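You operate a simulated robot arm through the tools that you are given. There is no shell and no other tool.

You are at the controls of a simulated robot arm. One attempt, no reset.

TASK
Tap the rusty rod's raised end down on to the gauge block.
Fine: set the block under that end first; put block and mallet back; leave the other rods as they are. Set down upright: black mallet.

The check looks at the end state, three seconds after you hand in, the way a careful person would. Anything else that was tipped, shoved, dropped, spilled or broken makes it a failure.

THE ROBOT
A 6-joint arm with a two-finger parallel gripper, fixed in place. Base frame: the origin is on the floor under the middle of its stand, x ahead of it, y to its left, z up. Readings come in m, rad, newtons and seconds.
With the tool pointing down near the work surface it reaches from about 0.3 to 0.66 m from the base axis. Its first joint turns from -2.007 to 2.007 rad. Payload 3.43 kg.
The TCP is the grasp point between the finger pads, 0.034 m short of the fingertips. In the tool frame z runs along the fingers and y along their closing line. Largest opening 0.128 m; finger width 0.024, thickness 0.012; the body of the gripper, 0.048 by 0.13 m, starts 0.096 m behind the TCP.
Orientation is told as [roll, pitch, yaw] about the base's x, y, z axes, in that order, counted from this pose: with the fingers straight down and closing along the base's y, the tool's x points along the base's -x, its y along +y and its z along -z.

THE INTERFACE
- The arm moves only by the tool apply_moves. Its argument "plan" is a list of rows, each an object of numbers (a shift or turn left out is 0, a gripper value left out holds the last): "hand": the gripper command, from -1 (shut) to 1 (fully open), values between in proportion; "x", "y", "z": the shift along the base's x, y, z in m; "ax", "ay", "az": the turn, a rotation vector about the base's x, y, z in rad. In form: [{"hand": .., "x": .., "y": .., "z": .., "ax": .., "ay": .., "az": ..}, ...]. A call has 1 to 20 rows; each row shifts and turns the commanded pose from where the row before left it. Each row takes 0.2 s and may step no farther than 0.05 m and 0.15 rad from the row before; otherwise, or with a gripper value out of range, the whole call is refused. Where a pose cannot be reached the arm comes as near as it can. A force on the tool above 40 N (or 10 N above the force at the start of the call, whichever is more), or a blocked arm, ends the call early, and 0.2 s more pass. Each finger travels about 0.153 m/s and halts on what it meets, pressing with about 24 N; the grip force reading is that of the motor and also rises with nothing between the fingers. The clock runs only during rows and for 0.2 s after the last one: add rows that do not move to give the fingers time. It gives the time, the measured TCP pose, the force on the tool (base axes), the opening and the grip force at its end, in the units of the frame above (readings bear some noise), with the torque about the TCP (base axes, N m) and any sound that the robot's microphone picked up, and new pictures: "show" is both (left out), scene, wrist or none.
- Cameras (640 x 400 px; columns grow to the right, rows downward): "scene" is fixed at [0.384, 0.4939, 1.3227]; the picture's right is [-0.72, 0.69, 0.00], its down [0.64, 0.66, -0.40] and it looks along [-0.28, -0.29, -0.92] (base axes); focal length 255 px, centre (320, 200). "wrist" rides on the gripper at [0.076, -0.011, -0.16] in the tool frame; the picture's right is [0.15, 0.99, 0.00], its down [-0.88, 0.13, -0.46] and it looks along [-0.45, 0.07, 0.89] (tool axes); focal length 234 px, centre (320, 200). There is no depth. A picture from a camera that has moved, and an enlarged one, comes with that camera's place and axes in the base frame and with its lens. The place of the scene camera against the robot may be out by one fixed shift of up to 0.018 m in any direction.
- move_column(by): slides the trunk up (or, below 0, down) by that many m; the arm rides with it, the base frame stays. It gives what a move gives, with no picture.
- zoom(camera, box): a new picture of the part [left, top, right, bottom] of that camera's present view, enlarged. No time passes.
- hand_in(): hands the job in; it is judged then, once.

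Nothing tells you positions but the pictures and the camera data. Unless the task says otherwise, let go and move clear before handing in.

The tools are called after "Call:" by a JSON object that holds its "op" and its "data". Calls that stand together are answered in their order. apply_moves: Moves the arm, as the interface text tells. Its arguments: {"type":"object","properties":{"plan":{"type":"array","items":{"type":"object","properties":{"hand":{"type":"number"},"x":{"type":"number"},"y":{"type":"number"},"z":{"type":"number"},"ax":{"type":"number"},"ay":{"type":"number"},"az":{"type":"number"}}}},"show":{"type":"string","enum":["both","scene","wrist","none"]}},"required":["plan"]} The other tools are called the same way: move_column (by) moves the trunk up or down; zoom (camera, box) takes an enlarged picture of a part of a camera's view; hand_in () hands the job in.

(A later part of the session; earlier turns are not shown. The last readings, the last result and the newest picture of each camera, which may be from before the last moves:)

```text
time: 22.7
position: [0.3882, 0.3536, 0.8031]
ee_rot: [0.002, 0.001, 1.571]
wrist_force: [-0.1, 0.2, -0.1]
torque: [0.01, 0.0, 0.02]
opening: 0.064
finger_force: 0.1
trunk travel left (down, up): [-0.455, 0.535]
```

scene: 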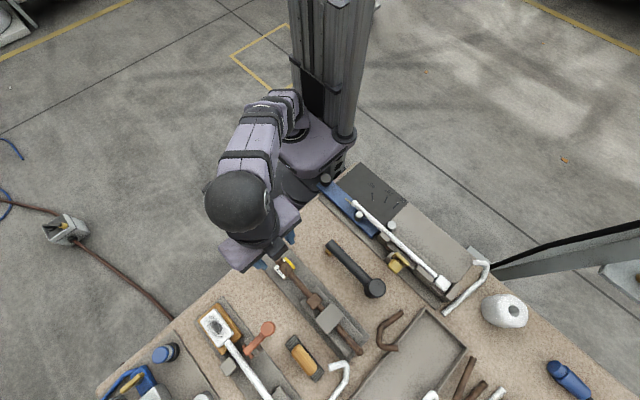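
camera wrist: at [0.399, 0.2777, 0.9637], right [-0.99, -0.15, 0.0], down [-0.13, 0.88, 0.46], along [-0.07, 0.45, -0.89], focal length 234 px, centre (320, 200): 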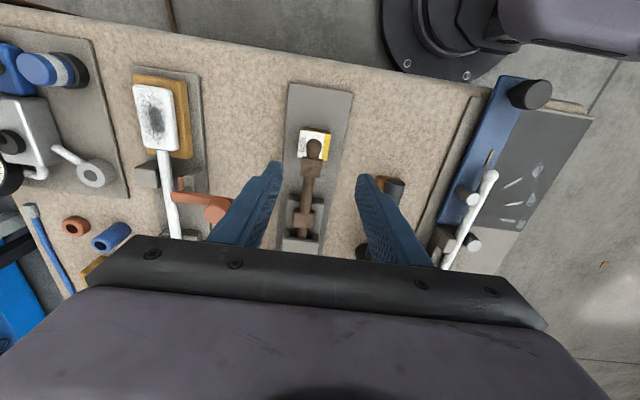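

The command is in sync with the reached pose. I'll travel to above the mallet head near (0.259, 0.558).

Call:
{"op": "apply_moves", "data": {"plan": [{"x": -0.0215, "y": 0.034, "hand": 0.3}, {"x": -0.0215, "y": 0.034}, {"x": -0.0215, "y": 0.034}, {"x": -0.0215, "y": 0.034}, {"x": -0.0215, "y": 0.034}, {"x": -0.0215, "y": 0.034}, {}], "show": "both"}}

Call:
{"op": "zoom", "data": {"camera": "wrist", "box": [220, 60, 420, 185]}}

```text
time: 24.3
position: [0.2404, 0.5143, 0.7816]
ee_rot: [0.002, -0.001, 1.57]
wrist_force: [0.0, 0.2, -0.1]
torque: [-0.01, 0.0, 0.0]
opening: 0.0831
finger_force: 0.1
out of reach, approached as far as the arm can: row 4, 5, 6
trunk travel left (down, up): [-0.455, 0.535]
camera wrist: at [0.2525, 0.4405, 0.9404], right [-0.99, -0.15, 0.0], down [-0.13, 0.88, 0.46], along [-0.07, 0.45, -0.89], focal length 234 px, centre (320, 200)
```

scene: 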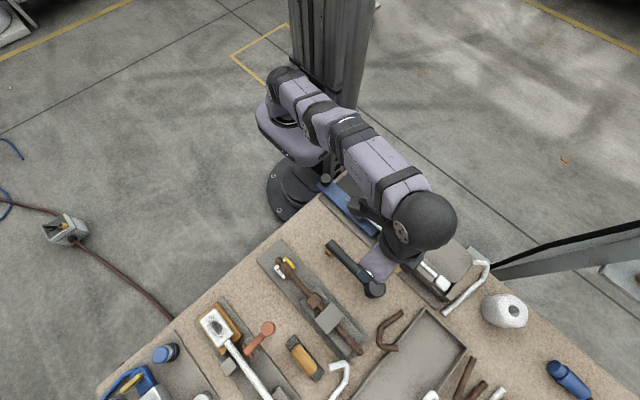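
wrist: 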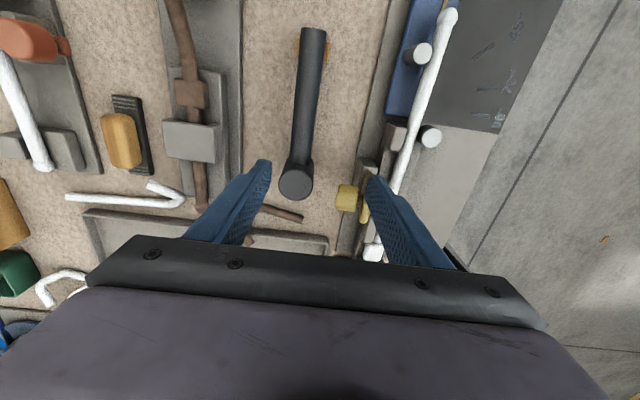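

```text
3.20 times, centred on (320, 122) of wrist
camera zoom: at [0.2525, 0.4405, 0.9404], right [-0.99, -0.15, 0.0], down [-0.13, 0.88, 0.46], along [-0.07, 0.45, -0.89], focal length 749 px, centre (320, 448)
```

zoom: 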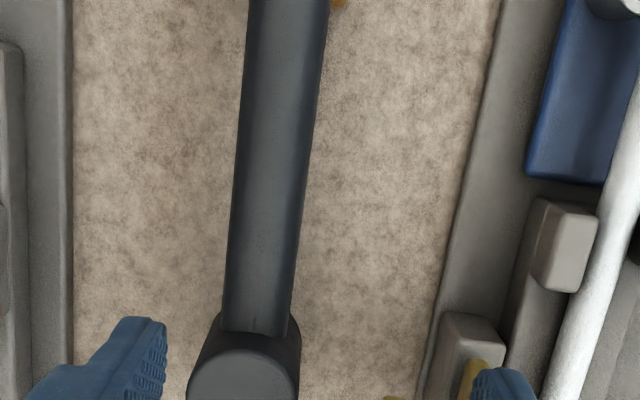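

The arm runs out of reach here because it sits too high relative to the trunk. I'll raise the trunk and lower the arm by a matching amount to gain reach.

Call:
{"op": "move_column", "data": {"by": 0.12}}

Call:
{"op": "apply_moves", "data": {"plan": [{"z": -0.03}, {"z": -0.03}, {"z": -0.03}, {"z": -0.02}, {"x": 0.01, "y": 0.015}, {"x": 0.008, "y": 0.015}, {"y": 0.013}, {}], "show": "wrist"}}

Call:
{"op": "zoom", "data": {"camera": "wrist", "box": [220, 60, 420, 185]}}

```text
time: 25.8
position: [0.2425, 0.5158, 0.9015]
ee_rot: [0.0, -0.001, 1.572]
wrist_force: [0.3, 0.2, 0.5]
torque: [0.01, 0.02, -0.01]
opening: 0.0833
finger_force: 0.1
trunk travel left (down, up): [-0.575, 0.415]
```

```text
time: 27.6
position: [0.2601, 0.5517, 0.7906]
ee_rot: [-0.001, -0.002, 1.57]
wrist_force: [0.0, 0.3, 0.5]
torque: [0.01, -0.03, 0.0]
opening: 0.083
finger_force: 0.1
out of reach, approached as far as the arm can: row 7
trunk travel left (down, up): [-0.575, 0.415]
camera wrist: at [0.2709, 0.4759, 0.9501], right [-0.99, -0.15, 0.0], down [-0.13, 0.88, 0.46], along [-0.07, 0.45, -0.89], focal length 234 px, centre (320, 200)
```

wrist: 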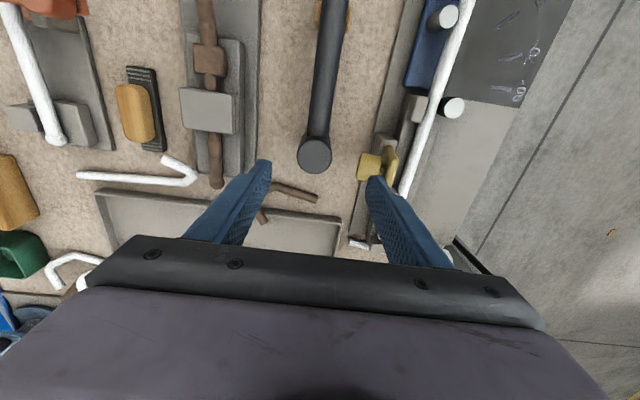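

```text
3.20 times, centred on (320, 122) of wrist
camera zoom: at [0.2709, 0.4759, 0.9501], right [-0.99, -0.15, 0.0], down [-0.13, 0.88, 0.46], along [-0.07, 0.45, -0.89], focal length 749 px, centre (320, 448)
```

zoom: 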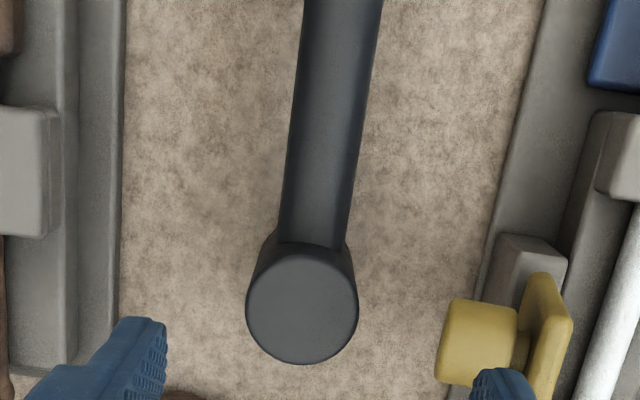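

The mallet head's top is near (0.264, 0.5545, 0.684), and its diameter is about 40 mm. I'll narrow the fingers, since a yellow knob is nearby, and lower to just above the head for a check.

Call:
{"op": "apply_moves", "data": {"plan": [{"hand": 0.03, "z": -0.02}, {"z": -0.02}, {"x": 0.003, "y": 0.002, "z": -0.01}, {}], "show": "wrist"}}

Call:
{"op": "zoom", "data": {"camera": "wrist", "box": [220, 90, 420, 215]}}

Call:
{"op": "zoom", "data": {"camera": "scene", "box": [310, 220, 438, 300]}}

```text
time: 28.6
position: [0.2611, 0.5528, 0.7445]
ee_rot: [0.0, -0.006, 1.568]
wrist_force: [-1.3, -4.3, 18.7]
torque: [-0.13, 0.89, 0.24]
opening: 0.067
finger_force: 1.7
trunk travel left (down, up): [-0.575, 0.415]
camera wrist: at [0.2731, 0.4762, 0.9035], right [-0.99, -0.15, 0.0], down [-0.13, 0.88, 0.46], along [-0.07, 0.46, -0.89], focal length 234 px, centre (320, 200)
```

wrist: 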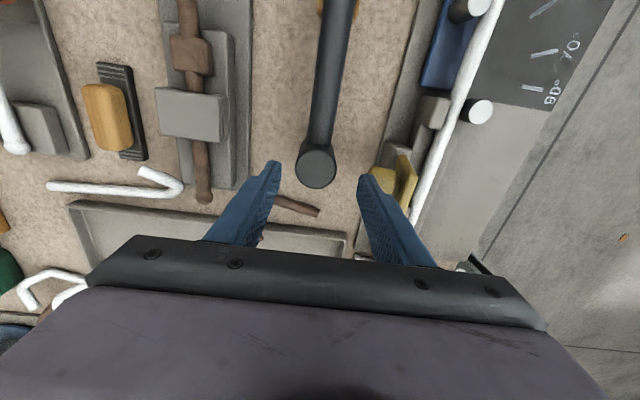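

```text
3.20 times, centred on (320, 152) of wrist
camera zoom: at [0.2731, 0.4762, 0.9035], right [-0.99, -0.15, 0.0], down [-0.13, 0.88, 0.46], along [-0.07, 0.46, -0.89], focal length 749 px, centre (320, 352)
```

zoom: 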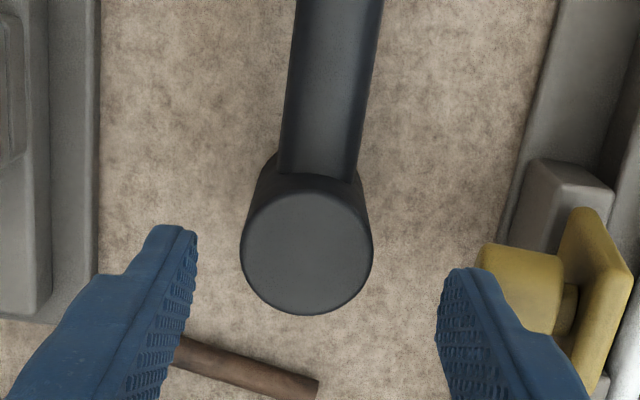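

```text
5.00 times, centred on (374, 260) of scene
camera zoom: at [0.384, 0.4939, 1.3227], right [-0.72, 0.69, 0.0], down [0.64, 0.66, -0.4], along [-0.28, -0.29, -0.92], focal length 1276 px, centre (50, -100)
```

zoom: 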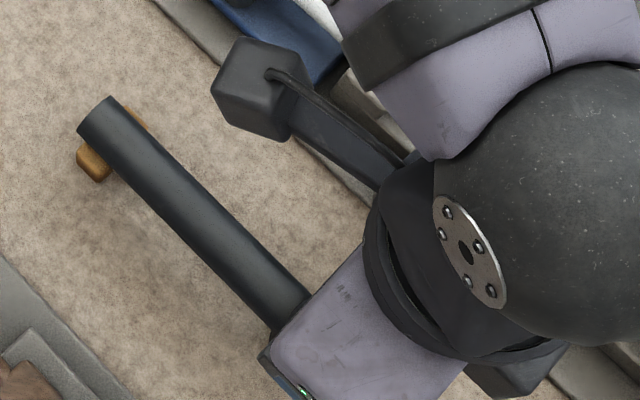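

The tool reads 18.7 N upward: the finger on the -x side has touched the tall yellow knob beside the mallet head. I'm backing off straight up at once and then checking that it hasn't moved.

Call:
{"op": "apply_moves", "data": {"plan": [{"z": 0.02}, {"z": 0.02}, {}], "show": "both"}}

Call:
{"op": "zoom", "data": {"camera": "wrist", "box": [320, 90, 480, 190]}}

Call:
{"op": "zoom", "data": {"camera": "scene", "box": [340, 210, 468, 290]}}

```text
time: 29.4
position: [0.2622, 0.5518, 0.7809]
ee_rot: [0.001, 0.0, 1.57]
wrist_force: [-1.1, 0.8, -0.4]
torque: [0.0, -0.02, 0.0]
opening: 0.0657
finger_force: 0.0
trunk travel left (down, up): [-0.575, 0.415]
camera wrist: at [0.2739, 0.4769, 0.9403], right [-0.99, -0.15, 0.0], down [-0.13, 0.88, 0.46], along [-0.07, 0.45, -0.89], focal length 234 px, centre (320, 200)
```

scene: 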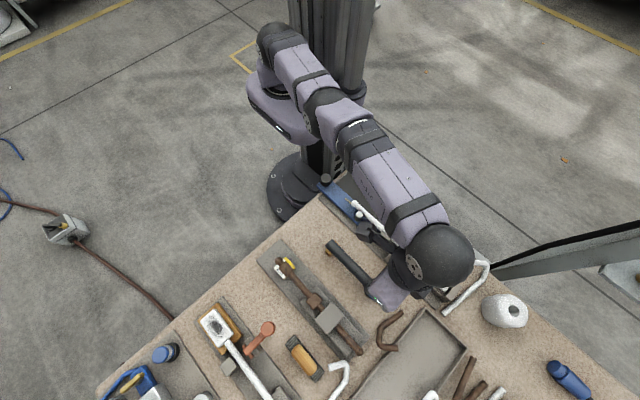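
wrist: 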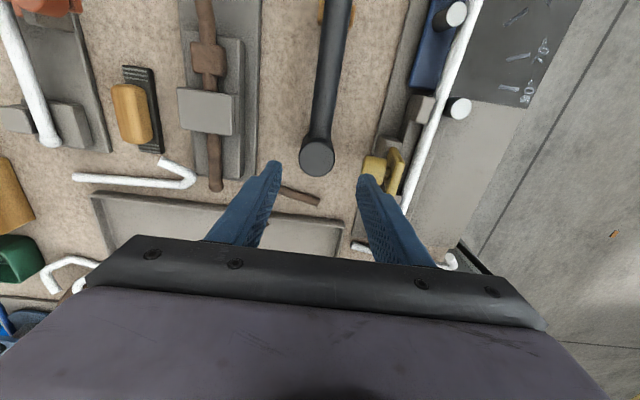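

```text
4.00 times, centred on (400, 140) of wrist
camera zoom: at [0.2739, 0.4769, 0.9403], right [-0.99, -0.15, 0.0], down [-0.13, 0.88, 0.46], along [-0.07, 0.45, -0.89], focal length 937 px, centre (0, 440)
```

zoom: 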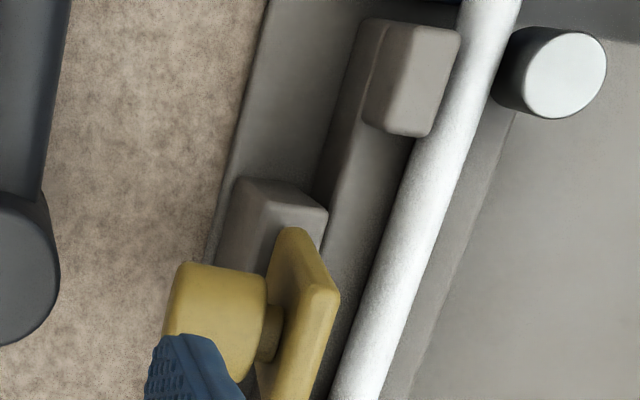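

```text
5.00 times, centred on (404, 250) of scene
camera zoom: at [0.384, 0.4939, 1.3227], right [-0.72, 0.69, 0.0], down [0.64, 0.66, -0.4], along [-0.28, -0.29, -0.92], focal length 1276 px, centre (-100, -50)
```

zoom: 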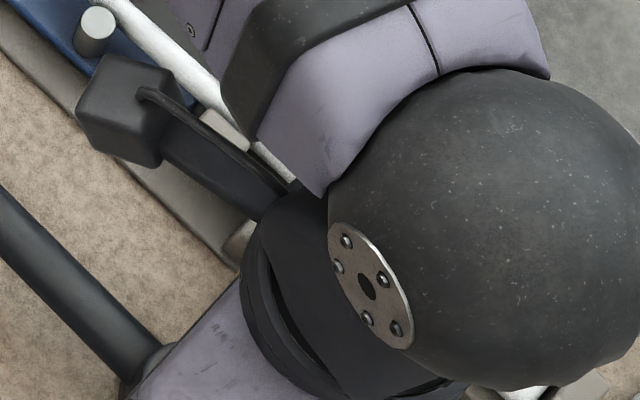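

The knob is a horizontal clamp screw whose end face is at about x≈0.218 with its top at z≈0.71. It looks unchanged. The gap to the mallet head is only about 25 mm, so I'll measure precisely before trying again.

Call:
{"op": "zoom", "data": {"camera": "wrist", "box": [280, 120, 376, 180]}}

Call:
{"op": "zoom", "data": {"camera": "wrist", "box": [340, 130, 420, 180]}}

```text
6.67 times, centred on (328, 150) of wrist
camera zoom: at [0.2739, 0.4769, 0.9403], right [-0.99, -0.15, 0.0], down [-0.13, 0.88, 0.46], along [-0.07, 0.45, -0.89], focal length 1561 px, centre (267, 533)
```

zoom: 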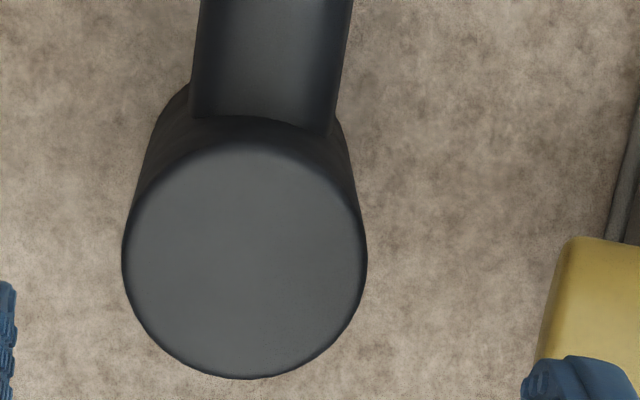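

```text
8.00 times, centred on (380, 155) of wrist
camera zoom: at [0.2739, 0.4769, 0.9403], right [-0.99, -0.15, 0.0], down [-0.13, 0.88, 0.46], along [-0.07, 0.45, -0.89], focal length 1873 px, centre (-160, 560)
```

zoom: 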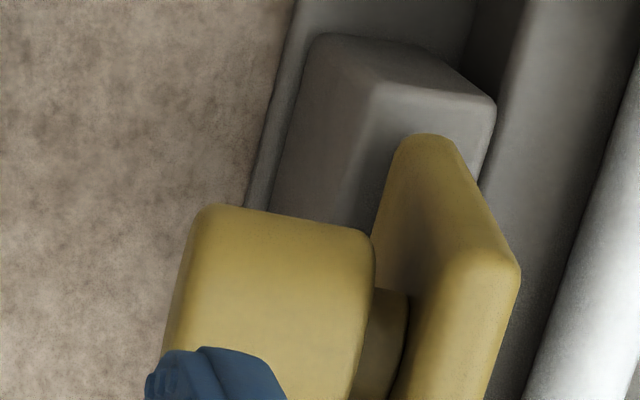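

The gap between head and knob is about 26 mm: the head edge is at x≈0.244 and the knob face at ≈0.218. The finger needs 12 to 16 mm of that. With an opening of about 0.052 m centred on the head it fits with roughly 5 mm either side. I'll position above the knob height and check the centring by eye.

Call:
{"op": "apply_moves", "data": {"plan": [{"hand": -0.19, "x": 0.002, "y": 0.003}, {"z": -0.012}, {"z": -0.01}, {}], "show": "wrist"}}

Call:
{"op": "zoom", "data": {"camera": "wrist", "box": [256, 120, 384, 200]}}

```text
time: 30.4
position: [0.2633, 0.5535, 0.7572]
ee_rot: [0.003, 0.002, 1.571]
wrist_force: [0.6, -0.3, 0.5]
torque: [0.02, 0.01, -0.02]
opening: 0.0518
finger_force: 0.0
out of reach, approached as far as the arm can: row 1
trunk travel left (down, up): [-0.575, 0.415]
camera wrist: at [0.2752, 0.4784, 0.9178], right [-0.99, -0.15, 0.0], down [-0.13, 0.88, 0.45], along [-0.07, 0.45, -0.89], focal length 234 px, centre (320, 200)
```

wrist: 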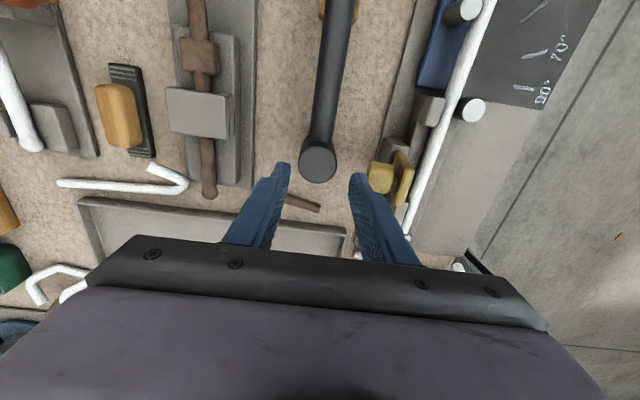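

```text
5.00 times, centred on (320, 160) of wrist
camera zoom: at [0.2752, 0.4784, 0.9178], right [-0.99, -0.15, 0.0], down [-0.13, 0.88, 0.45], along [-0.07, 0.45, -0.89], focal length 1171 px, centre (320, 400)
```

zoom: 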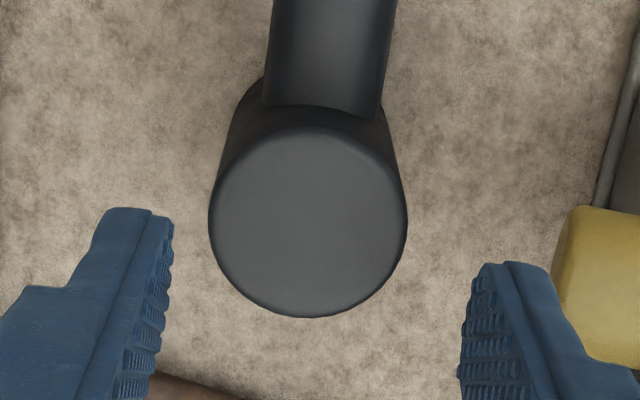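

The head centre is at about (0.2655, 0.5556), so I need +2 mm in both x and y. I'll apply that and descend in short steps, checking the force each time.

Call:
{"op": "apply_moves", "data": {"plan": [{"x": 0.002, "y": 0.002, "z": -0.008}, {"z": -0.008}, {"z": -0.008}, {}], "show": "wrist"}}

Call:
{"op": "zoom", "data": {"camera": "wrist", "box": [256, 130, 384, 210]}}

```text
time: 31.4
position: [0.2653, 0.5563, 0.7347]
ee_rot: [0.001, 0.002, 1.57]
wrist_force: [0.5, -0.1, -0.1]
torque: [0.01, -0.01, -0.01]
opening: 0.0515
finger_force: 0.0
trunk travel left (down, up): [-0.575, 0.415]
camera wrist: at [0.2772, 0.4822, 0.8938], right [-0.99, -0.15, 0.0], down [-0.13, 0.88, 0.45], along [-0.07, 0.45, -0.89], focal length 234 px, centre (320, 200)
```

wrist: 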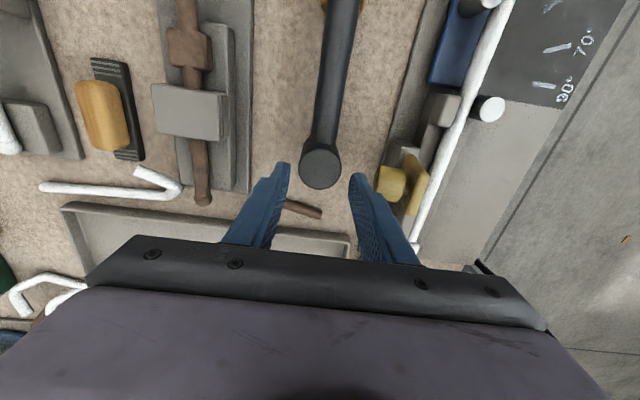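

```text
5.00 times, centred on (320, 170) of wrist
camera zoom: at [0.2772, 0.4822, 0.8938], right [-0.99, -0.15, 0.0], down [-0.13, 0.88, 0.45], along [-0.07, 0.45, -0.89], focal length 1171 px, centre (320, 350)
```

zoom: 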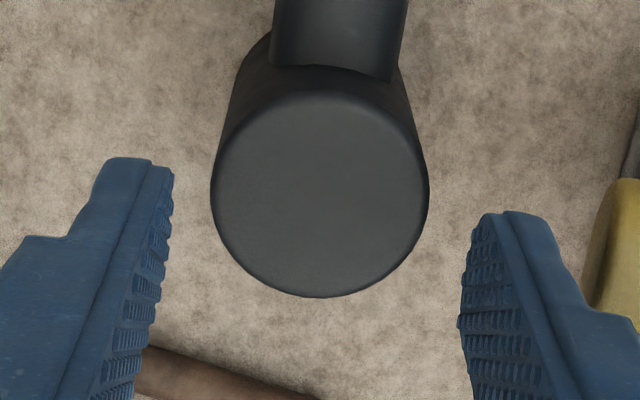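

There is no contact beside the knob, and the head is centred at (0.2655, 0.556), matching the TCP. I'll continue down in stages.

Call:
{"op": "apply_moves", "data": {"plan": [{"z": -0.01}, {"z": -0.01}, {"z": -0.01}, {}], "show": "wrist"}}

Call:
{"op": "zoom", "data": {"camera": "wrist", "box": [256, 140, 416, 240]}}

```text
time: 32.4
position: [0.2671, 0.5605, 0.7041]
ee_rot: [0.002, 0.002, 1.569]
wrist_force: [1.1, 0.9, -0.7]
torque: [0.0, 0.0, 0.01]
opening: 0.0519
finger_force: 0.1
out of reach, approached as far as the arm can: row 1
trunk travel left (down, up): [-0.575, 0.415]
camera wrist: at [0.2786, 0.4857, 0.8642], right [-0.99, -0.15, 0.0], down [-0.13, 0.88, 0.45], along [-0.07, 0.45, -0.89], focal length 234 px, centre (320, 200)
```

wrist: 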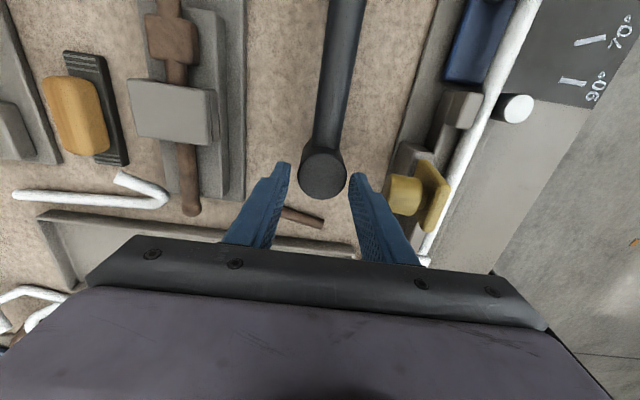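

```text
4.00 times, centred on (336, 190) of wrist
camera zoom: at [0.2786, 0.4857, 0.8642], right [-0.99, -0.15, 0.0], down [-0.13, 0.88, 0.45], along [-0.07, 0.45, -0.89], focal length 937 px, centre (256, 240)
```

zoom: 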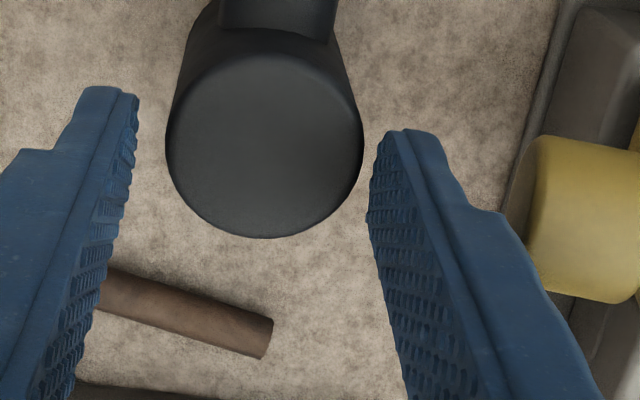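

The arm hit a reach quirk and drifted to (0.267, 0.5605). I'll correct back to the head centre before going lower.

Call:
{"op": "apply_moves", "data": {"plan": [{"x": -0.0007, "y": -0.0025}, {"x": -0.0007, "y": -0.0025}, {}], "show": "none"}}

Call:
{"op": "apply_moves", "data": {"plan": [{"z": -0.008}, {"z": -0.008}, {}], "show": "none"}}

```text
time: 33.2
position: [0.2668, 0.5604, 0.7047]
ee_rot: [0.001, 0.002, 1.57]
wrist_force: [0.5, -0.1, -0.4]
torque: [0.02, 0.01, -0.03]
opening: 0.0518
finger_force: 0.1
out of reach, approached as far as the arm can: row 1
trunk travel left (down, up): [-0.575, 0.415]
```

```text
time: 34.0
position: [0.2673, 0.5627, 0.6885]
ee_rot: [0.003, 0.002, 1.571]
wrist_force: [-0.9, 0.8, 0.2]
torque: [0.02, -0.02, 0.01]
opening: 0.0518
finger_force: 0.0
out of reach, approached as far as the arm can: row 1
trunk travel left (down, up): [-0.575, 0.415]
```

The arm is close to its stretch limit here and the y reading is about 7 mm too far out. I'll try a small inward correction on its own and see how it responds.

Call:
{"op": "apply_moves", "data": {"plan": [{"x": -0.0005, "y": -0.003}, {}], "show": "none"}}

```text
time: 34.6
position: [0.2673, 0.5631, 0.6894]
ee_rot: [0.001, 0.002, 1.571]
wrist_force: [0.3, 0.7, 0.0]
torque: [-0.01, -0.02, 0.02]
opening: 0.0518
finger_force: 0.1
out of reach, approached as far as the arm can: row 1
trunk travel left (down, up): [-0.575, 0.415]
```

The arm is stuck fully stretched at this spot. The trunk moves the arm rigidly, so I'll lift straight out with the trunk, bend the arm inward where there's room, then come back down.

Call:
{"op": "move_column", "data": {"by": 0.09}}

Call:
{"op": "apply_moves", "data": {"plan": [{"x": -0.0, "y": -0.02}, {"y": -0.02}, {}], "show": "none"}}

```text
time: 35.8
position: [0.268, 0.5626, 0.7777]
ee_rot: [0.001, 0.002, 1.571]
wrist_force: [0.2, -0.8, 0.7]
torque: [-0.02, 0.03, -0.01]
opening: 0.0517
finger_force: 0.0
trunk travel left (down, up): [-0.665, 0.325]
```

```text
time: 36.6
position: [0.2831, 0.5546, 0.7814]
ee_rot: [0.002, 0.004, 1.572]
wrist_force: [-0.2, 0.0, -0.3]
torque: [0.05, -0.02, 0.0]
opening: 0.0517
finger_force: 0.0
out of reach, approached as far as the arm can: row 1, 2
trunk travel left (down, up): [-0.665, 0.325]
```

The arm is still straight and only slid sideways. I'll raise it so it is inclined, come back down inside the reach sphere so the elbow bends, then retry.

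Call:
{"op": "apply_moves", "data": {"plan": [{"x": -0.01, "y": -0.02, "z": 0.04}, {"x": -0.01, "y": -0.02, "z": 0.04}, {"x": -0.005, "y": -0.02, "z": 0.04}, {"x": 0.0, "y": -0.02, "z": 0.03}, {"z": -0.03}, {"z": -0.03}, {"z": -0.03}, {}], "show": "wrist"}}

```text
time: 38.4
position: [0.282, 0.5456, 0.8549]
ee_rot: [0.004, 0.004, 1.571]
wrist_force: [-0.6, 0.0, 0.3]
torque: [-0.01, 0.03, 0.0]
opening: 0.0519
finger_force: 0.1
out of reach, approached as far as the arm can: row 1, 2, 3, 4, 5, 6, 7
trunk travel left (down, up): [-0.665, 0.325]
camera wrist: at [0.2932, 0.47, 1.0141], right [-0.99, -0.15, 0.0], down [-0.13, 0.88, 0.45], along [-0.07, 0.45, -0.89], focal length 234 px, centre (320, 200)
```

wrist: 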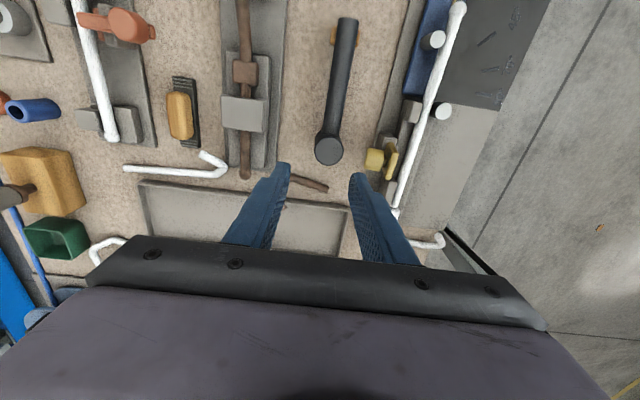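

The elbow seems to be caught at or just past straight. I'm clear of everything here, so I'll stretch fully outward and then pull well inward to try to free it.

Call:
{"op": "apply_moves", "data": {"plan": [{"x": 0.018, "y": 0.04}, {}, {"x": -0.02, "y": -0.04}, {"x": -0.02, "y": -0.04}, {"x": -0.01, "y": -0.03}, {}], "show": "scene"}}

```text
time: 39.8
position: [0.2821, 0.5457, 0.8492]
ee_rot: [0.003, 0.005, 1.571]
wrist_force: [-0.2, -0.3, 0.5]
torque: [0.02, -0.01, -0.02]
opening: 0.0518
finger_force: 0.0
out of reach, approached as far as the arm can: row 1, 3, 4, 5
trunk travel left (down, up): [-0.665, 0.325]
```

scene: 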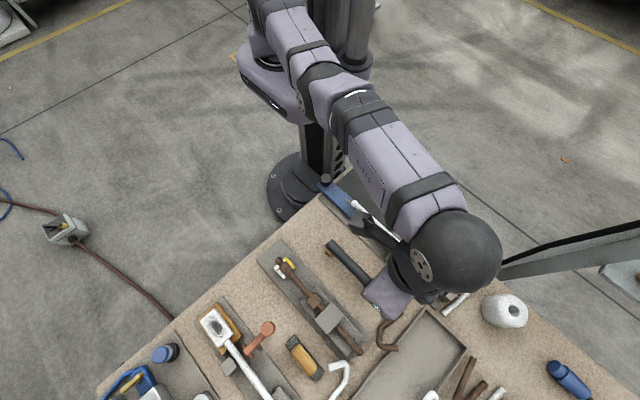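

It is still caught. Earlier it came free when I went down from a steeply raised pose, so I'll raise the arm well up along its limit and then lower it.

Call:
{"op": "apply_moves", "data": {"plan": [{"z": 0.04, "x": -0.01, "y": -0.02}, {"z": 0.04, "x": -0.01, "y": -0.02}, {"z": 0.04, "x": -0.015, "y": -0.03}, {"z": 0.04, "x": -0.015, "y": -0.03}, {"z": 0.03, "x": -0.015, "y": -0.03}, {}], "show": "none"}}

Call:
{"op": "apply_moves", "data": {"plan": [{"z": -0.03}, {"z": -0.03}, {"z": -0.02}, {}], "show": "none"}}

```text
refused: row 3 steps farther than a row can; nothing moved
```

```text
time: 40.8
position: [0.2858, 0.5558, 0.7684]
ee_rot: [0.002, 0.003, 1.571]
wrist_force: [0.4, -0.7, 1.3]
torque: [0.0, 0.0, 0.01]
opening: 0.0517
finger_force: 0.1
out of reach, approached as far as the arm can: row 1, 2
trunk travel left (down, up): [-0.665, 0.325]
```

The upward call was refused for too long a step, and only the short descent ran. It stayed above everything. I'll now go up with legal steps.

Call:
{"op": "apply_moves", "data": {"plan": [{"z": 0.045}, {"z": 0.045}, {"z": 0.045}, {"z": 0.045}, {"z": 0.045}, {"z": 0.045}, {}], "show": "none"}}

```text
time: 42.4
position: [0.2626, 0.4979, 1.0066]
ee_rot: [0.001, 0.002, 1.571]
wrist_force: [0.4, -0.6, -0.1]
torque: [0.0, -0.01, -0.02]
opening: 0.0517
finger_force: 0.0
out of reach, approached as far as the arm can: row 2, 3, 4, 5, 6
trunk travel left (down, up): [-0.665, 0.325]
```

The arm is raised to z≈1.007. I'll lower straight down and see whether the elbow now bends.

Call:
{"op": "apply_moves", "data": {"plan": [{"z": -0.045}, {"z": -0.045}, {"z": -0.04}, {}], "show": "none"}}

```text
time: 43.4
position: [0.2629, 0.4989, 0.8761]
ee_rot: [0.003, 0.001, 1.571]
wrist_force: [-0.3, -0.2, 0.0]
torque: [0.02, 0.0, 0.01]
opening: 0.0518
finger_force: 0.0
trunk travel left (down, up): [-0.665, 0.325]
```

The elbow is free again, and I'll stay inside the reach sphere from now on. I'll lower to z≈0.776 and then move outward to about (0.2655, 0.550), 6 mm short of the head centre, to keep a reach margin. The final descent will be by trunk.

Call:
{"op": "apply_moves", "data": {"plan": [{"z": -0.035}, {"z": -0.035}, {"z": -0.03}, {"x": 0.001, "y": 0.017}, {"x": 0.001, "y": 0.017}, {"x": 0.001, "y": 0.012}, {}], "show": "wrist"}}

Call:
{"op": "zoom", "data": {"camera": "wrist", "box": [256, 110, 416, 210]}}

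```text
time: 45.0
position: [0.2665, 0.5443, 0.7761]
ee_rot: [0.004, 0.003, 1.571]
wrist_force: [0.2, -0.3, 0.9]
torque: [0.0, 0.02, 0.0]
opening: 0.052
finger_force: 0.0
trunk travel left (down, up): [-0.665, 0.325]
camera wrist: at [0.2772, 0.4696, 0.9349], right [-0.99, -0.15, 0.0], down [-0.13, 0.88, 0.45], along [-0.07, 0.45, -0.89], focal length 234 px, centre (320, 200)
```

wrist: 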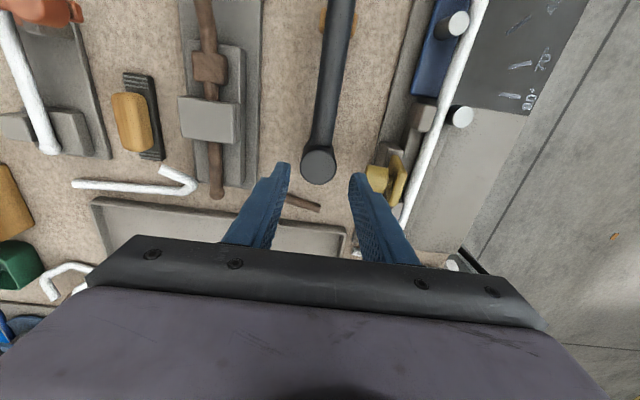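

```text
4.00 times, centred on (336, 160) of wrist
camera zoom: at [0.2772, 0.4696, 0.9349], right [-0.99, -0.15, 0.0], down [-0.13, 0.88, 0.45], along [-0.07, 0.45, -0.89], focal length 937 px, centre (256, 360)
```

zoom: 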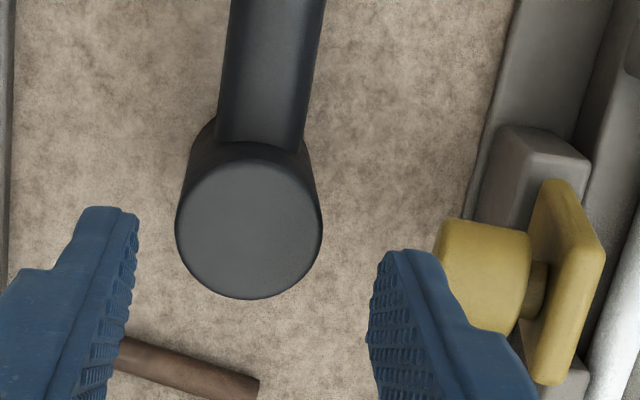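

The head centre reads (0.2656, 0.555), consistent with before. I'll make a small final alignment and then lower by trunk in stages.

Call:
{"op": "apply_moves", "data": {"plan": [{"x": -0.0008, "y": 0.005}, {}], "show": "none"}}

Call:
{"op": "move_column", "data": {"by": -0.05}}

Call:
{"op": "apply_moves", "data": {"plan": [{}], "show": "wrist"}}

Call:
{"op": "zoom", "data": {"camera": "wrist", "box": [256, 130, 416, 230]}}

```text
time: 45.6
position: [0.2643, 0.5483, 0.776]
ee_rot: [0.002, 0.001, 1.573]
wrist_force: [0.0, 0.4, -0.3]
torque: [0.01, 0.03, 0.04]
opening: 0.0516
finger_force: 0.1
trunk travel left (down, up): [-0.665, 0.325]
```

```text
time: 46.5
position: [0.2651, 0.549, 0.7258]
ee_rot: [0.001, 0.001, 1.572]
wrist_force: [-0.1, -1.2, 0.3]
torque: [0.0, 0.01, 0.01]
opening: 0.052
finger_force: 0.0
trunk travel left (down, up): [-0.615, 0.375]
```

```text
time: 46.9
position: [0.2644, 0.5502, 0.7259]
ee_rot: [0.002, 0.002, 1.571]
wrist_force: [0.6, 0.9, 0.4]
torque: [0.0, -0.01, 0.0]
opening: 0.0518
finger_force: 0.1
trunk travel left (down, up): [-0.615, 0.375]
camera wrist: at [0.2764, 0.4743, 0.8852], right [-0.99, -0.15, 0.0], down [-0.13, 0.88, 0.45], along [-0.07, 0.45, -0.89], focal length 234 px, centre (320, 200)
```

wrist: 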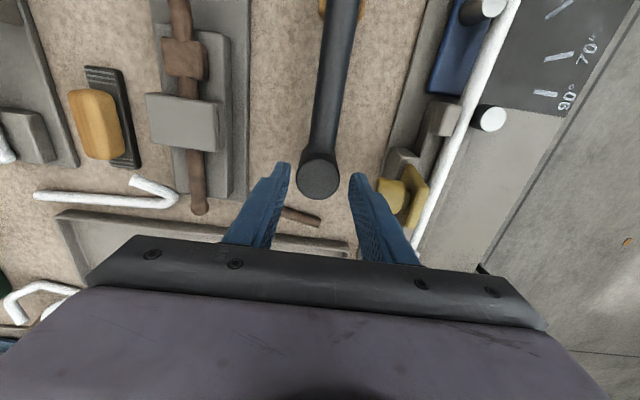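

```text
4.00 times, centred on (336, 180) of wrist
camera zoom: at [0.2764, 0.4743, 0.8852], right [-0.99, -0.15, 0.0], down [-0.13, 0.88, 0.45], along [-0.07, 0.45, -0.89], focal length 937 px, centre (256, 280)
```

zoom: 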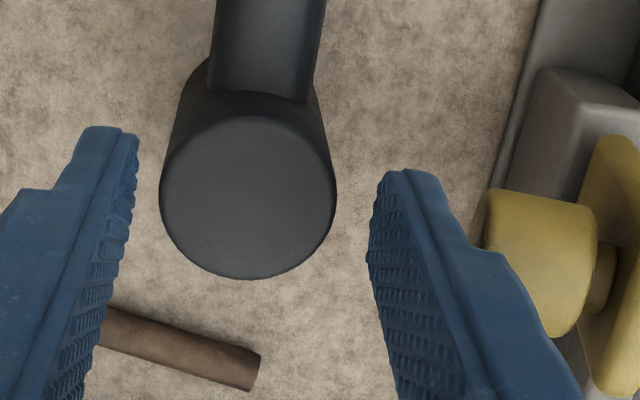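

The head is centred and the tips now pass beside the knob without contact. I'll lower further by trunk.

Call:
{"op": "move_column", "data": {"by": -0.033}}

Call:
{"op": "apply_moves", "data": {"plan": [{"x": 0.0005}], "show": "wrist"}}

Call:
{"op": "zoom", "data": {"camera": "wrist", "box": [256, 140, 416, 240]}}

```text
time: 47.7
position: [0.265, 0.5493, 0.6927]
ee_rot: [0.003, 0.001, 1.57]
wrist_force: [-0.6, 0.4, 0.5]
torque: [0.01, -0.02, -0.01]
opening: 0.0519
finger_force: 0.1
trunk travel left (down, up): [-0.582, 0.408]
```

```text
time: 48.1
position: [0.2656, 0.5492, 0.693]
ee_rot: [0.002, 0.003, 1.571]
wrist_force: [-0.8, 0.1, 0.0]
torque: [0.02, 0.02, -0.02]
opening: 0.0522
finger_force: 0.1
trunk travel left (down, up): [-0.582, 0.408]
camera wrist: at [0.2768, 0.4742, 0.8521], right [-0.99, -0.15, 0.0], down [-0.13, 0.88, 0.45], along [-0.07, 0.45, -0.89], focal length 234 px, centre (320, 200)
```

wrist: 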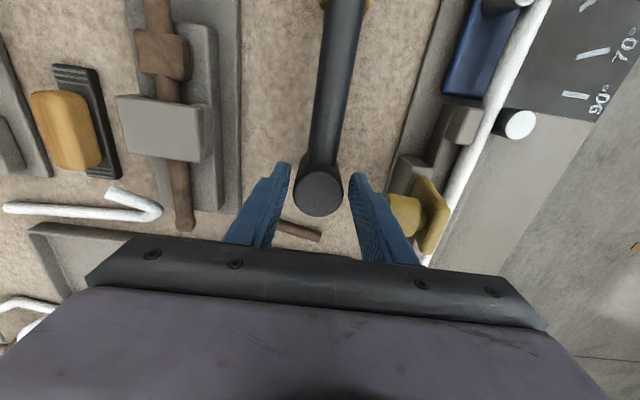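

```text
4.00 times, centred on (336, 190) of wrist
camera zoom: at [0.2768, 0.4742, 0.8521], right [-0.99, -0.15, 0.0], down [-0.13, 0.88, 0.45], along [-0.07, 0.45, -0.89], focal length 937 px, centre (256, 240)
```

zoom: 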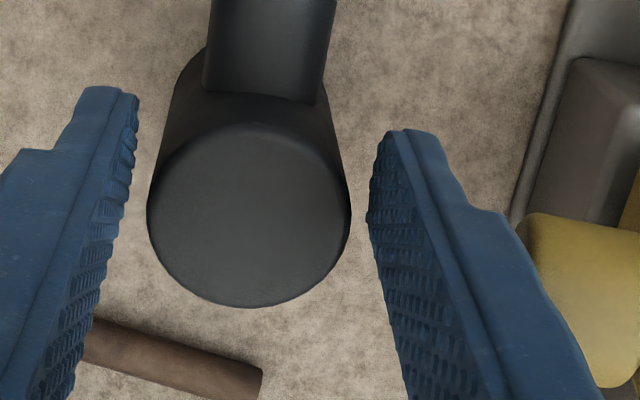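

Still clear on both sides. I'll lower the last 31 mm by trunk.

Call:
{"op": "move_column", "data": {"by": -0.031}}

Call:
{"op": "apply_moves", "data": {"plan": [{}], "show": "both"}}

Call:
{"op": "zoom", "data": {"camera": "wrist", "box": [256, 140, 416, 240]}}

```text
time: 48.9
position: [0.2657, 0.5492, 0.6614]
ee_rot: [0.002, 0.0, 1.57]
wrist_force: [-0.4, -0.4, -0.3]
torque: [-0.02, 0.0, 0.01]
opening: 0.0521
finger_force: 0.2
trunk travel left (down, up): [-0.551, 0.439]
```

```text
time: 49.3
position: [0.2651, 0.5489, 0.662]
ee_rot: [0.002, 0.001, 1.571]
wrist_force: [-0.4, -0.9, 0.2]
torque: [-0.01, 0.0, 0.01]
opening: 0.0519
finger_force: 0.0
trunk travel left (down, up): [-0.551, 0.439]
camera wrist: at [0.2768, 0.4742, 0.8211], right [-0.99, -0.15, 0.0], down [-0.13, 0.88, 0.45], along [-0.07, 0.45, -0.89], focal length 234 px, centre (320, 200)
```

scene: 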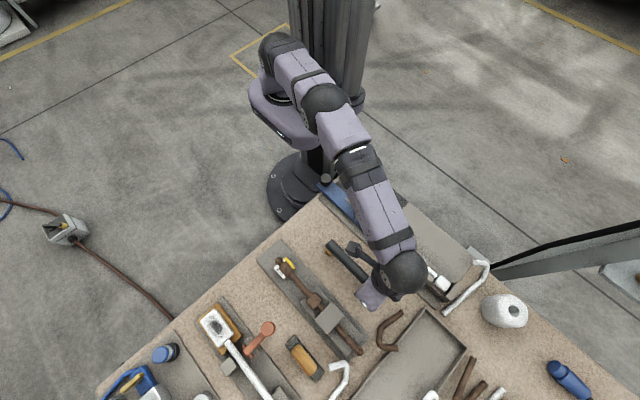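
wrist: 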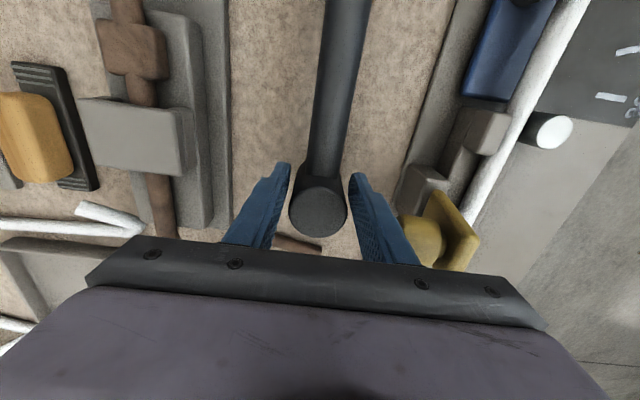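

```text
4.00 times, centred on (336, 190) of wrist
camera zoom: at [0.2768, 0.4742, 0.8211], right [-0.99, -0.15, 0.0], down [-0.13, 0.88, 0.45], along [-0.07, 0.45, -0.89], focal length 937 px, centre (256, 240)
```

zoom: 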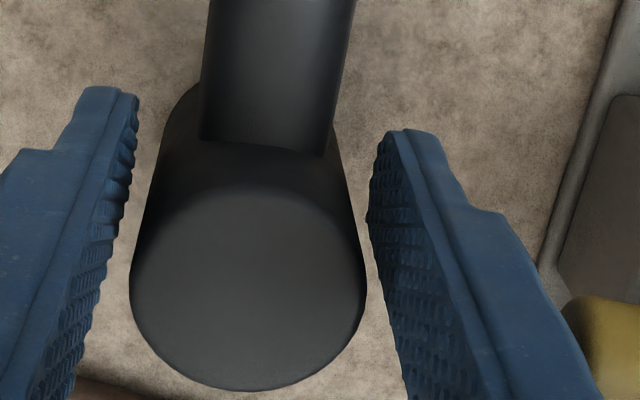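

The head sits evenly between the pads. I'll close on it.

Call:
{"op": "apply_moves", "data": {"plan": [{"hand": -0.3}, {"hand": -1}, {"hand": -1}, {"hand": -1}], "show": "wrist"}}

Call:
{"op": "zoom", "data": {"camera": "wrist", "box": [256, 140, 416, 240]}}

```text
time: 50.3
position: [0.2663, 0.5497, 0.6615]
ee_rot: [0.003, 0.002, 1.572]
wrist_force: [1.0, -0.8, -0.3]
torque: [-0.02, -0.08, 0.06]
opening: 0.0435
finger_force: 23.5
trunk travel left (down, up): [-0.551, 0.439]
camera wrist: at [0.2769, 0.4742, 0.8211], right [-0.99, -0.15, 0.0], down [-0.13, 0.88, 0.45], along [-0.07, 0.45, -0.89], focal length 234 px, centre (320, 200)
```

wrist: 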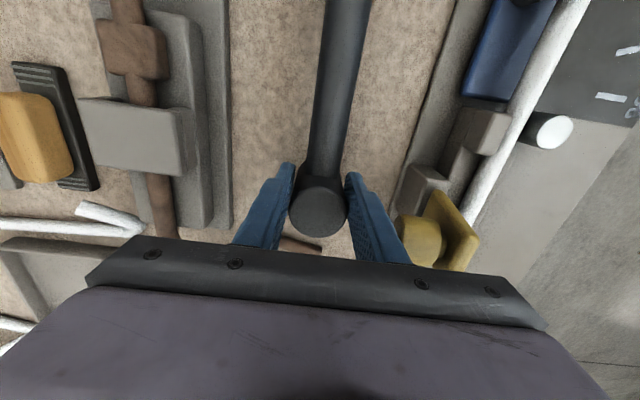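

```text
4.00 times, centred on (336, 190) of wrist
camera zoom: at [0.2769, 0.4742, 0.8211], right [-0.99, -0.15, 0.0], down [-0.13, 0.88, 0.45], along [-0.07, 0.45, -0.89], focal length 937 px, centre (256, 240)
```

zoom: 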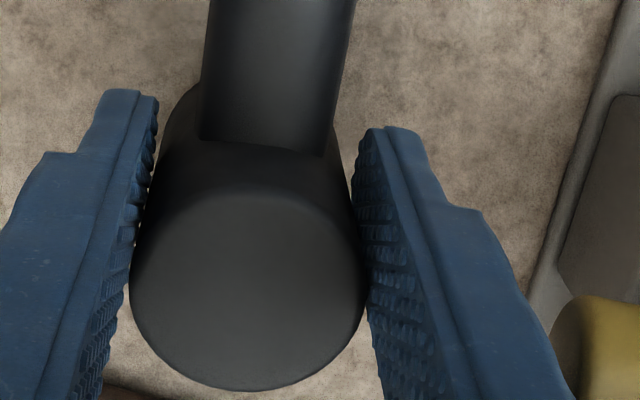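

The head is gripped at 0.0435 m opening with the grasp pose near (0.2656, 0.5493, 0.6616). I'll lift a little by trunk and check how the mallet hangs.

Call:
{"op": "move_column", "data": {"by": 0.02}}

Call:
{"op": "apply_moves", "data": {"plan": [{}], "show": "both"}}

Call:
{"op": "zoom", "data": {"camera": "wrist", "box": [240, 80, 440, 205]}}

Call:
{"op": "zoom", "data": {"camera": "scene", "box": [310, 220, 438, 300]}}

```text
time: 51.0
position: [0.2638, 0.5489, 0.68]
ee_rot: [0.001, 0.002, 1.571]
wrist_force: [-0.2, 0.0, -4.8]
torque: [0.08, 0.01, 0.01]
opening: 0.0435
finger_force: 24.0
trunk travel left (down, up): [-0.571, 0.419]
```

```text
time: 51.4
position: [0.2657, 0.5497, 0.6823]
ee_rot: [0.0, 0.003, 1.57]
wrist_force: [-0.8, -0.4, -5.4]
torque: [0.13, 0.01, -0.01]
opening: 0.0435
finger_force: 23.4
trunk travel left (down, up): [-0.571, 0.419]
camera wrist: at [0.277, 0.4745, 0.8407], right [-0.99, -0.15, 0.0], down [-0.13, 0.88, 0.45], along [-0.07, 0.45, -0.89], focal length 234 px, centre (320, 200)
```

scene: 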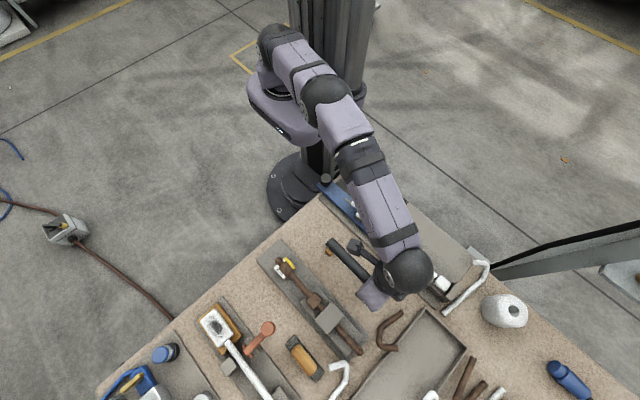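
wrist: 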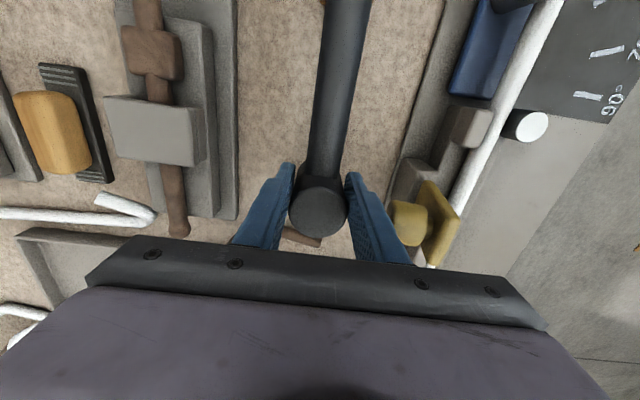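

```text
3.20 times, centred on (340, 142) of wrist
camera zoom: at [0.277, 0.4745, 0.8407], right [-0.99, -0.15, 0.0], down [-0.13, 0.88, 0.45], along [-0.07, 0.45, -0.89], focal length 749 px, centre (256, 384)
```

zoom: 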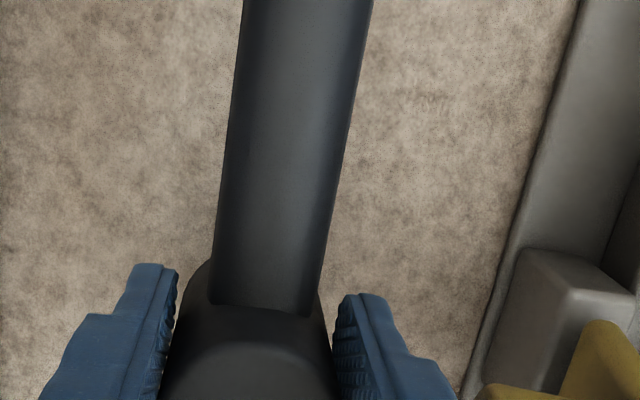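

```text
5.00 times, centred on (374, 260) of scene
camera zoom: at [0.384, 0.4939, 1.3227], right [-0.72, 0.69, 0.0], down [0.64, 0.66, -0.4], along [-0.28, -0.29, -0.92], focal length 1276 px, centre (50, -100)
```

zoom: 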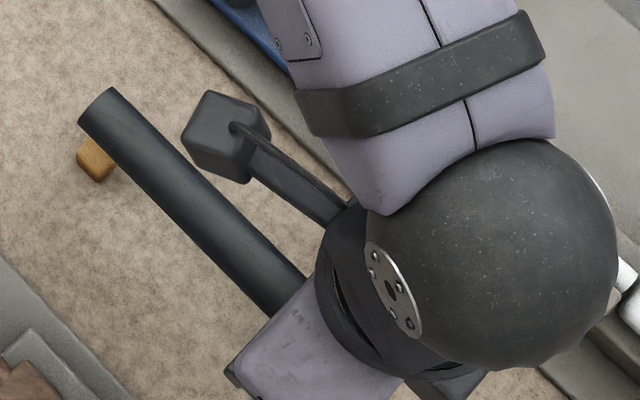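

The mallet, about 0.53 kg, hangs level and firmly. I'll raise it clear by trunk and carry it above the rod's collar.

Call:
{"op": "move_column", "data": {"by": 0.1}}

Call:
{"op": "apply_moves", "data": {"plan": [{"x": 0.015, "y": -0.03}, {"x": 0.015, "y": -0.03}, {"x": 0.02, "y": -0.03}, {"x": 0.03, "y": -0.03}, {"x": 0.03, "y": -0.03}, {"x": 0.0195, "y": -0.03}, {}], "show": "both"}}

Call:
{"op": "zoom", "data": {"camera": "scene", "box": [230, 220, 358, 300]}}

Call:
{"op": "zoom", "data": {"camera": "wrist", "box": [240, 80, 440, 205]}}

```text
time: 52.7
position: [0.2656, 0.5489, 0.782]
ee_rot: [0.0, 0.003, 1.572]
wrist_force: [-0.2, -0.1, -6.2]
torque: [0.07, -0.01, -0.01]
opening: 0.0436
finger_force: 23.8
trunk travel left (down, up): [-0.671, 0.319]
```

```text
time: 54.3
position: [0.3946, 0.3687, 0.7803]
ee_rot: [0.001, 0.001, 1.57]
wrist_force: [0.2, -0.3, -5.3]
torque: [0.11, 0.02, -0.02]
opening: 0.0436
finger_force: 24.0
trunk travel left (down, up): [-0.671, 0.319]
camera wrist: at [0.4073, 0.2944, 0.9407], right [-0.99, -0.15, 0.0], down [-0.13, 0.88, 0.45], along [-0.07, 0.45, -0.89], focal length 234 px, centre (320, 200)
```

scene: 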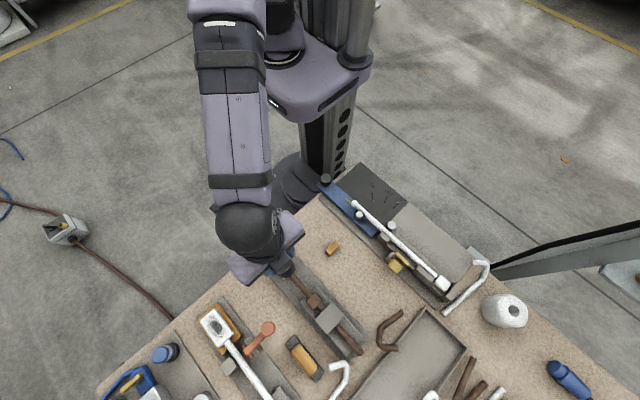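
wrist: 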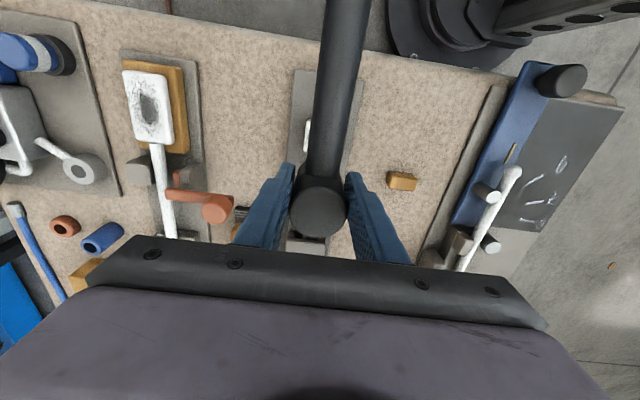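

```text
5.00 times, centred on (294, 260) of scene
camera zoom: at [0.384, 0.4939, 1.3227], right [-0.72, 0.69, 0.0], down [0.64, 0.66, -0.4], along [-0.28, -0.29, -0.92], focal length 1276 px, centre (450, -100)
```

zoom: 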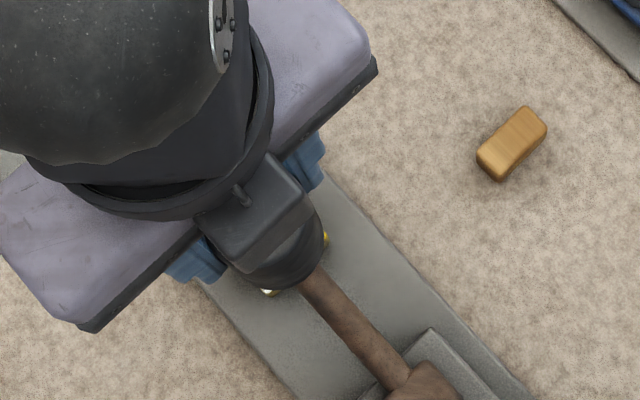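

```text
3.20 times, centred on (340, 142) of wrist
camera zoom: at [0.4073, 0.2944, 0.9407], right [-0.99, -0.15, 0.0], down [-0.13, 0.88, 0.45], along [-0.07, 0.45, -0.89], focal length 749 px, centre (256, 384)
```

zoom: 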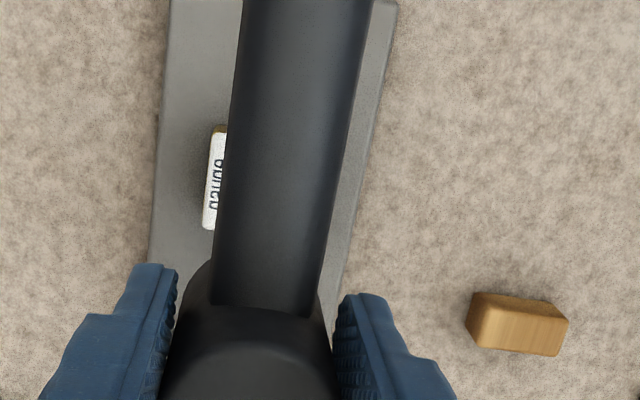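

The mallet is over the collar with its face at about z=0.716, and the collar's top is near 0.69. The wooden rest block stayed in its place on the bench. I'll bring the face down gently to find contact.

Call:
{"op": "apply_moves", "data": {"plan": [{"z": -0.012}, {"z": -0.008}, {}], "show": "none"}}

Call:
{"op": "apply_moves", "data": {"plan": [{"z": -0.004}, {"z": -0.004}, {}], "show": "scene"}}

Call:
{"op": "zoom", "data": {"camera": "scene", "box": [250, 230, 346, 290]}}

```text
time: 55.1
position: [0.3943, 0.3698, 0.7615]
ee_rot: [0.001, 0.001, 1.571]
wrist_force: [-0.3, 0.3, -5.4]
torque: [0.1, 0.02, 0.04]
opening: 0.0434
finger_force: 24.2
trunk travel left (down, up): [-0.671, 0.319]
```

```text
time: 55.9
position: [0.395, 0.3688, 0.7541]
ee_rot: [0.004, 0.003, 1.571]
wrist_force: [0.6, -0.2, -4.2]
torque: [0.06, 0.02, 0.01]
opening: 0.0434
finger_force: 24.6
trunk travel left (down, up): [-0.671, 0.319]
```

scene: 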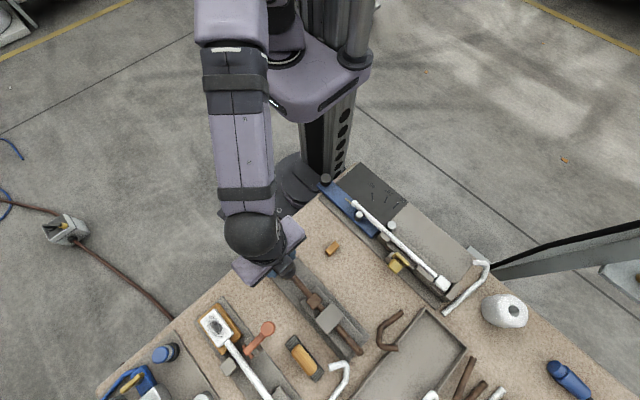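

```text
6.67 times, centred on (298, 260) of scene
camera zoom: at [0.384, 0.4939, 1.3227], right [-0.72, 0.69, 0.0], down [0.64, 0.66, -0.4], along [-0.28, -0.29, -0.92], focal length 1701 px, centre (467, -200)
```

zoom: 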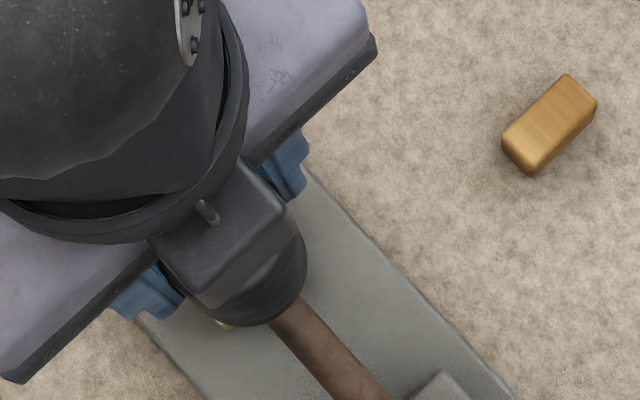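

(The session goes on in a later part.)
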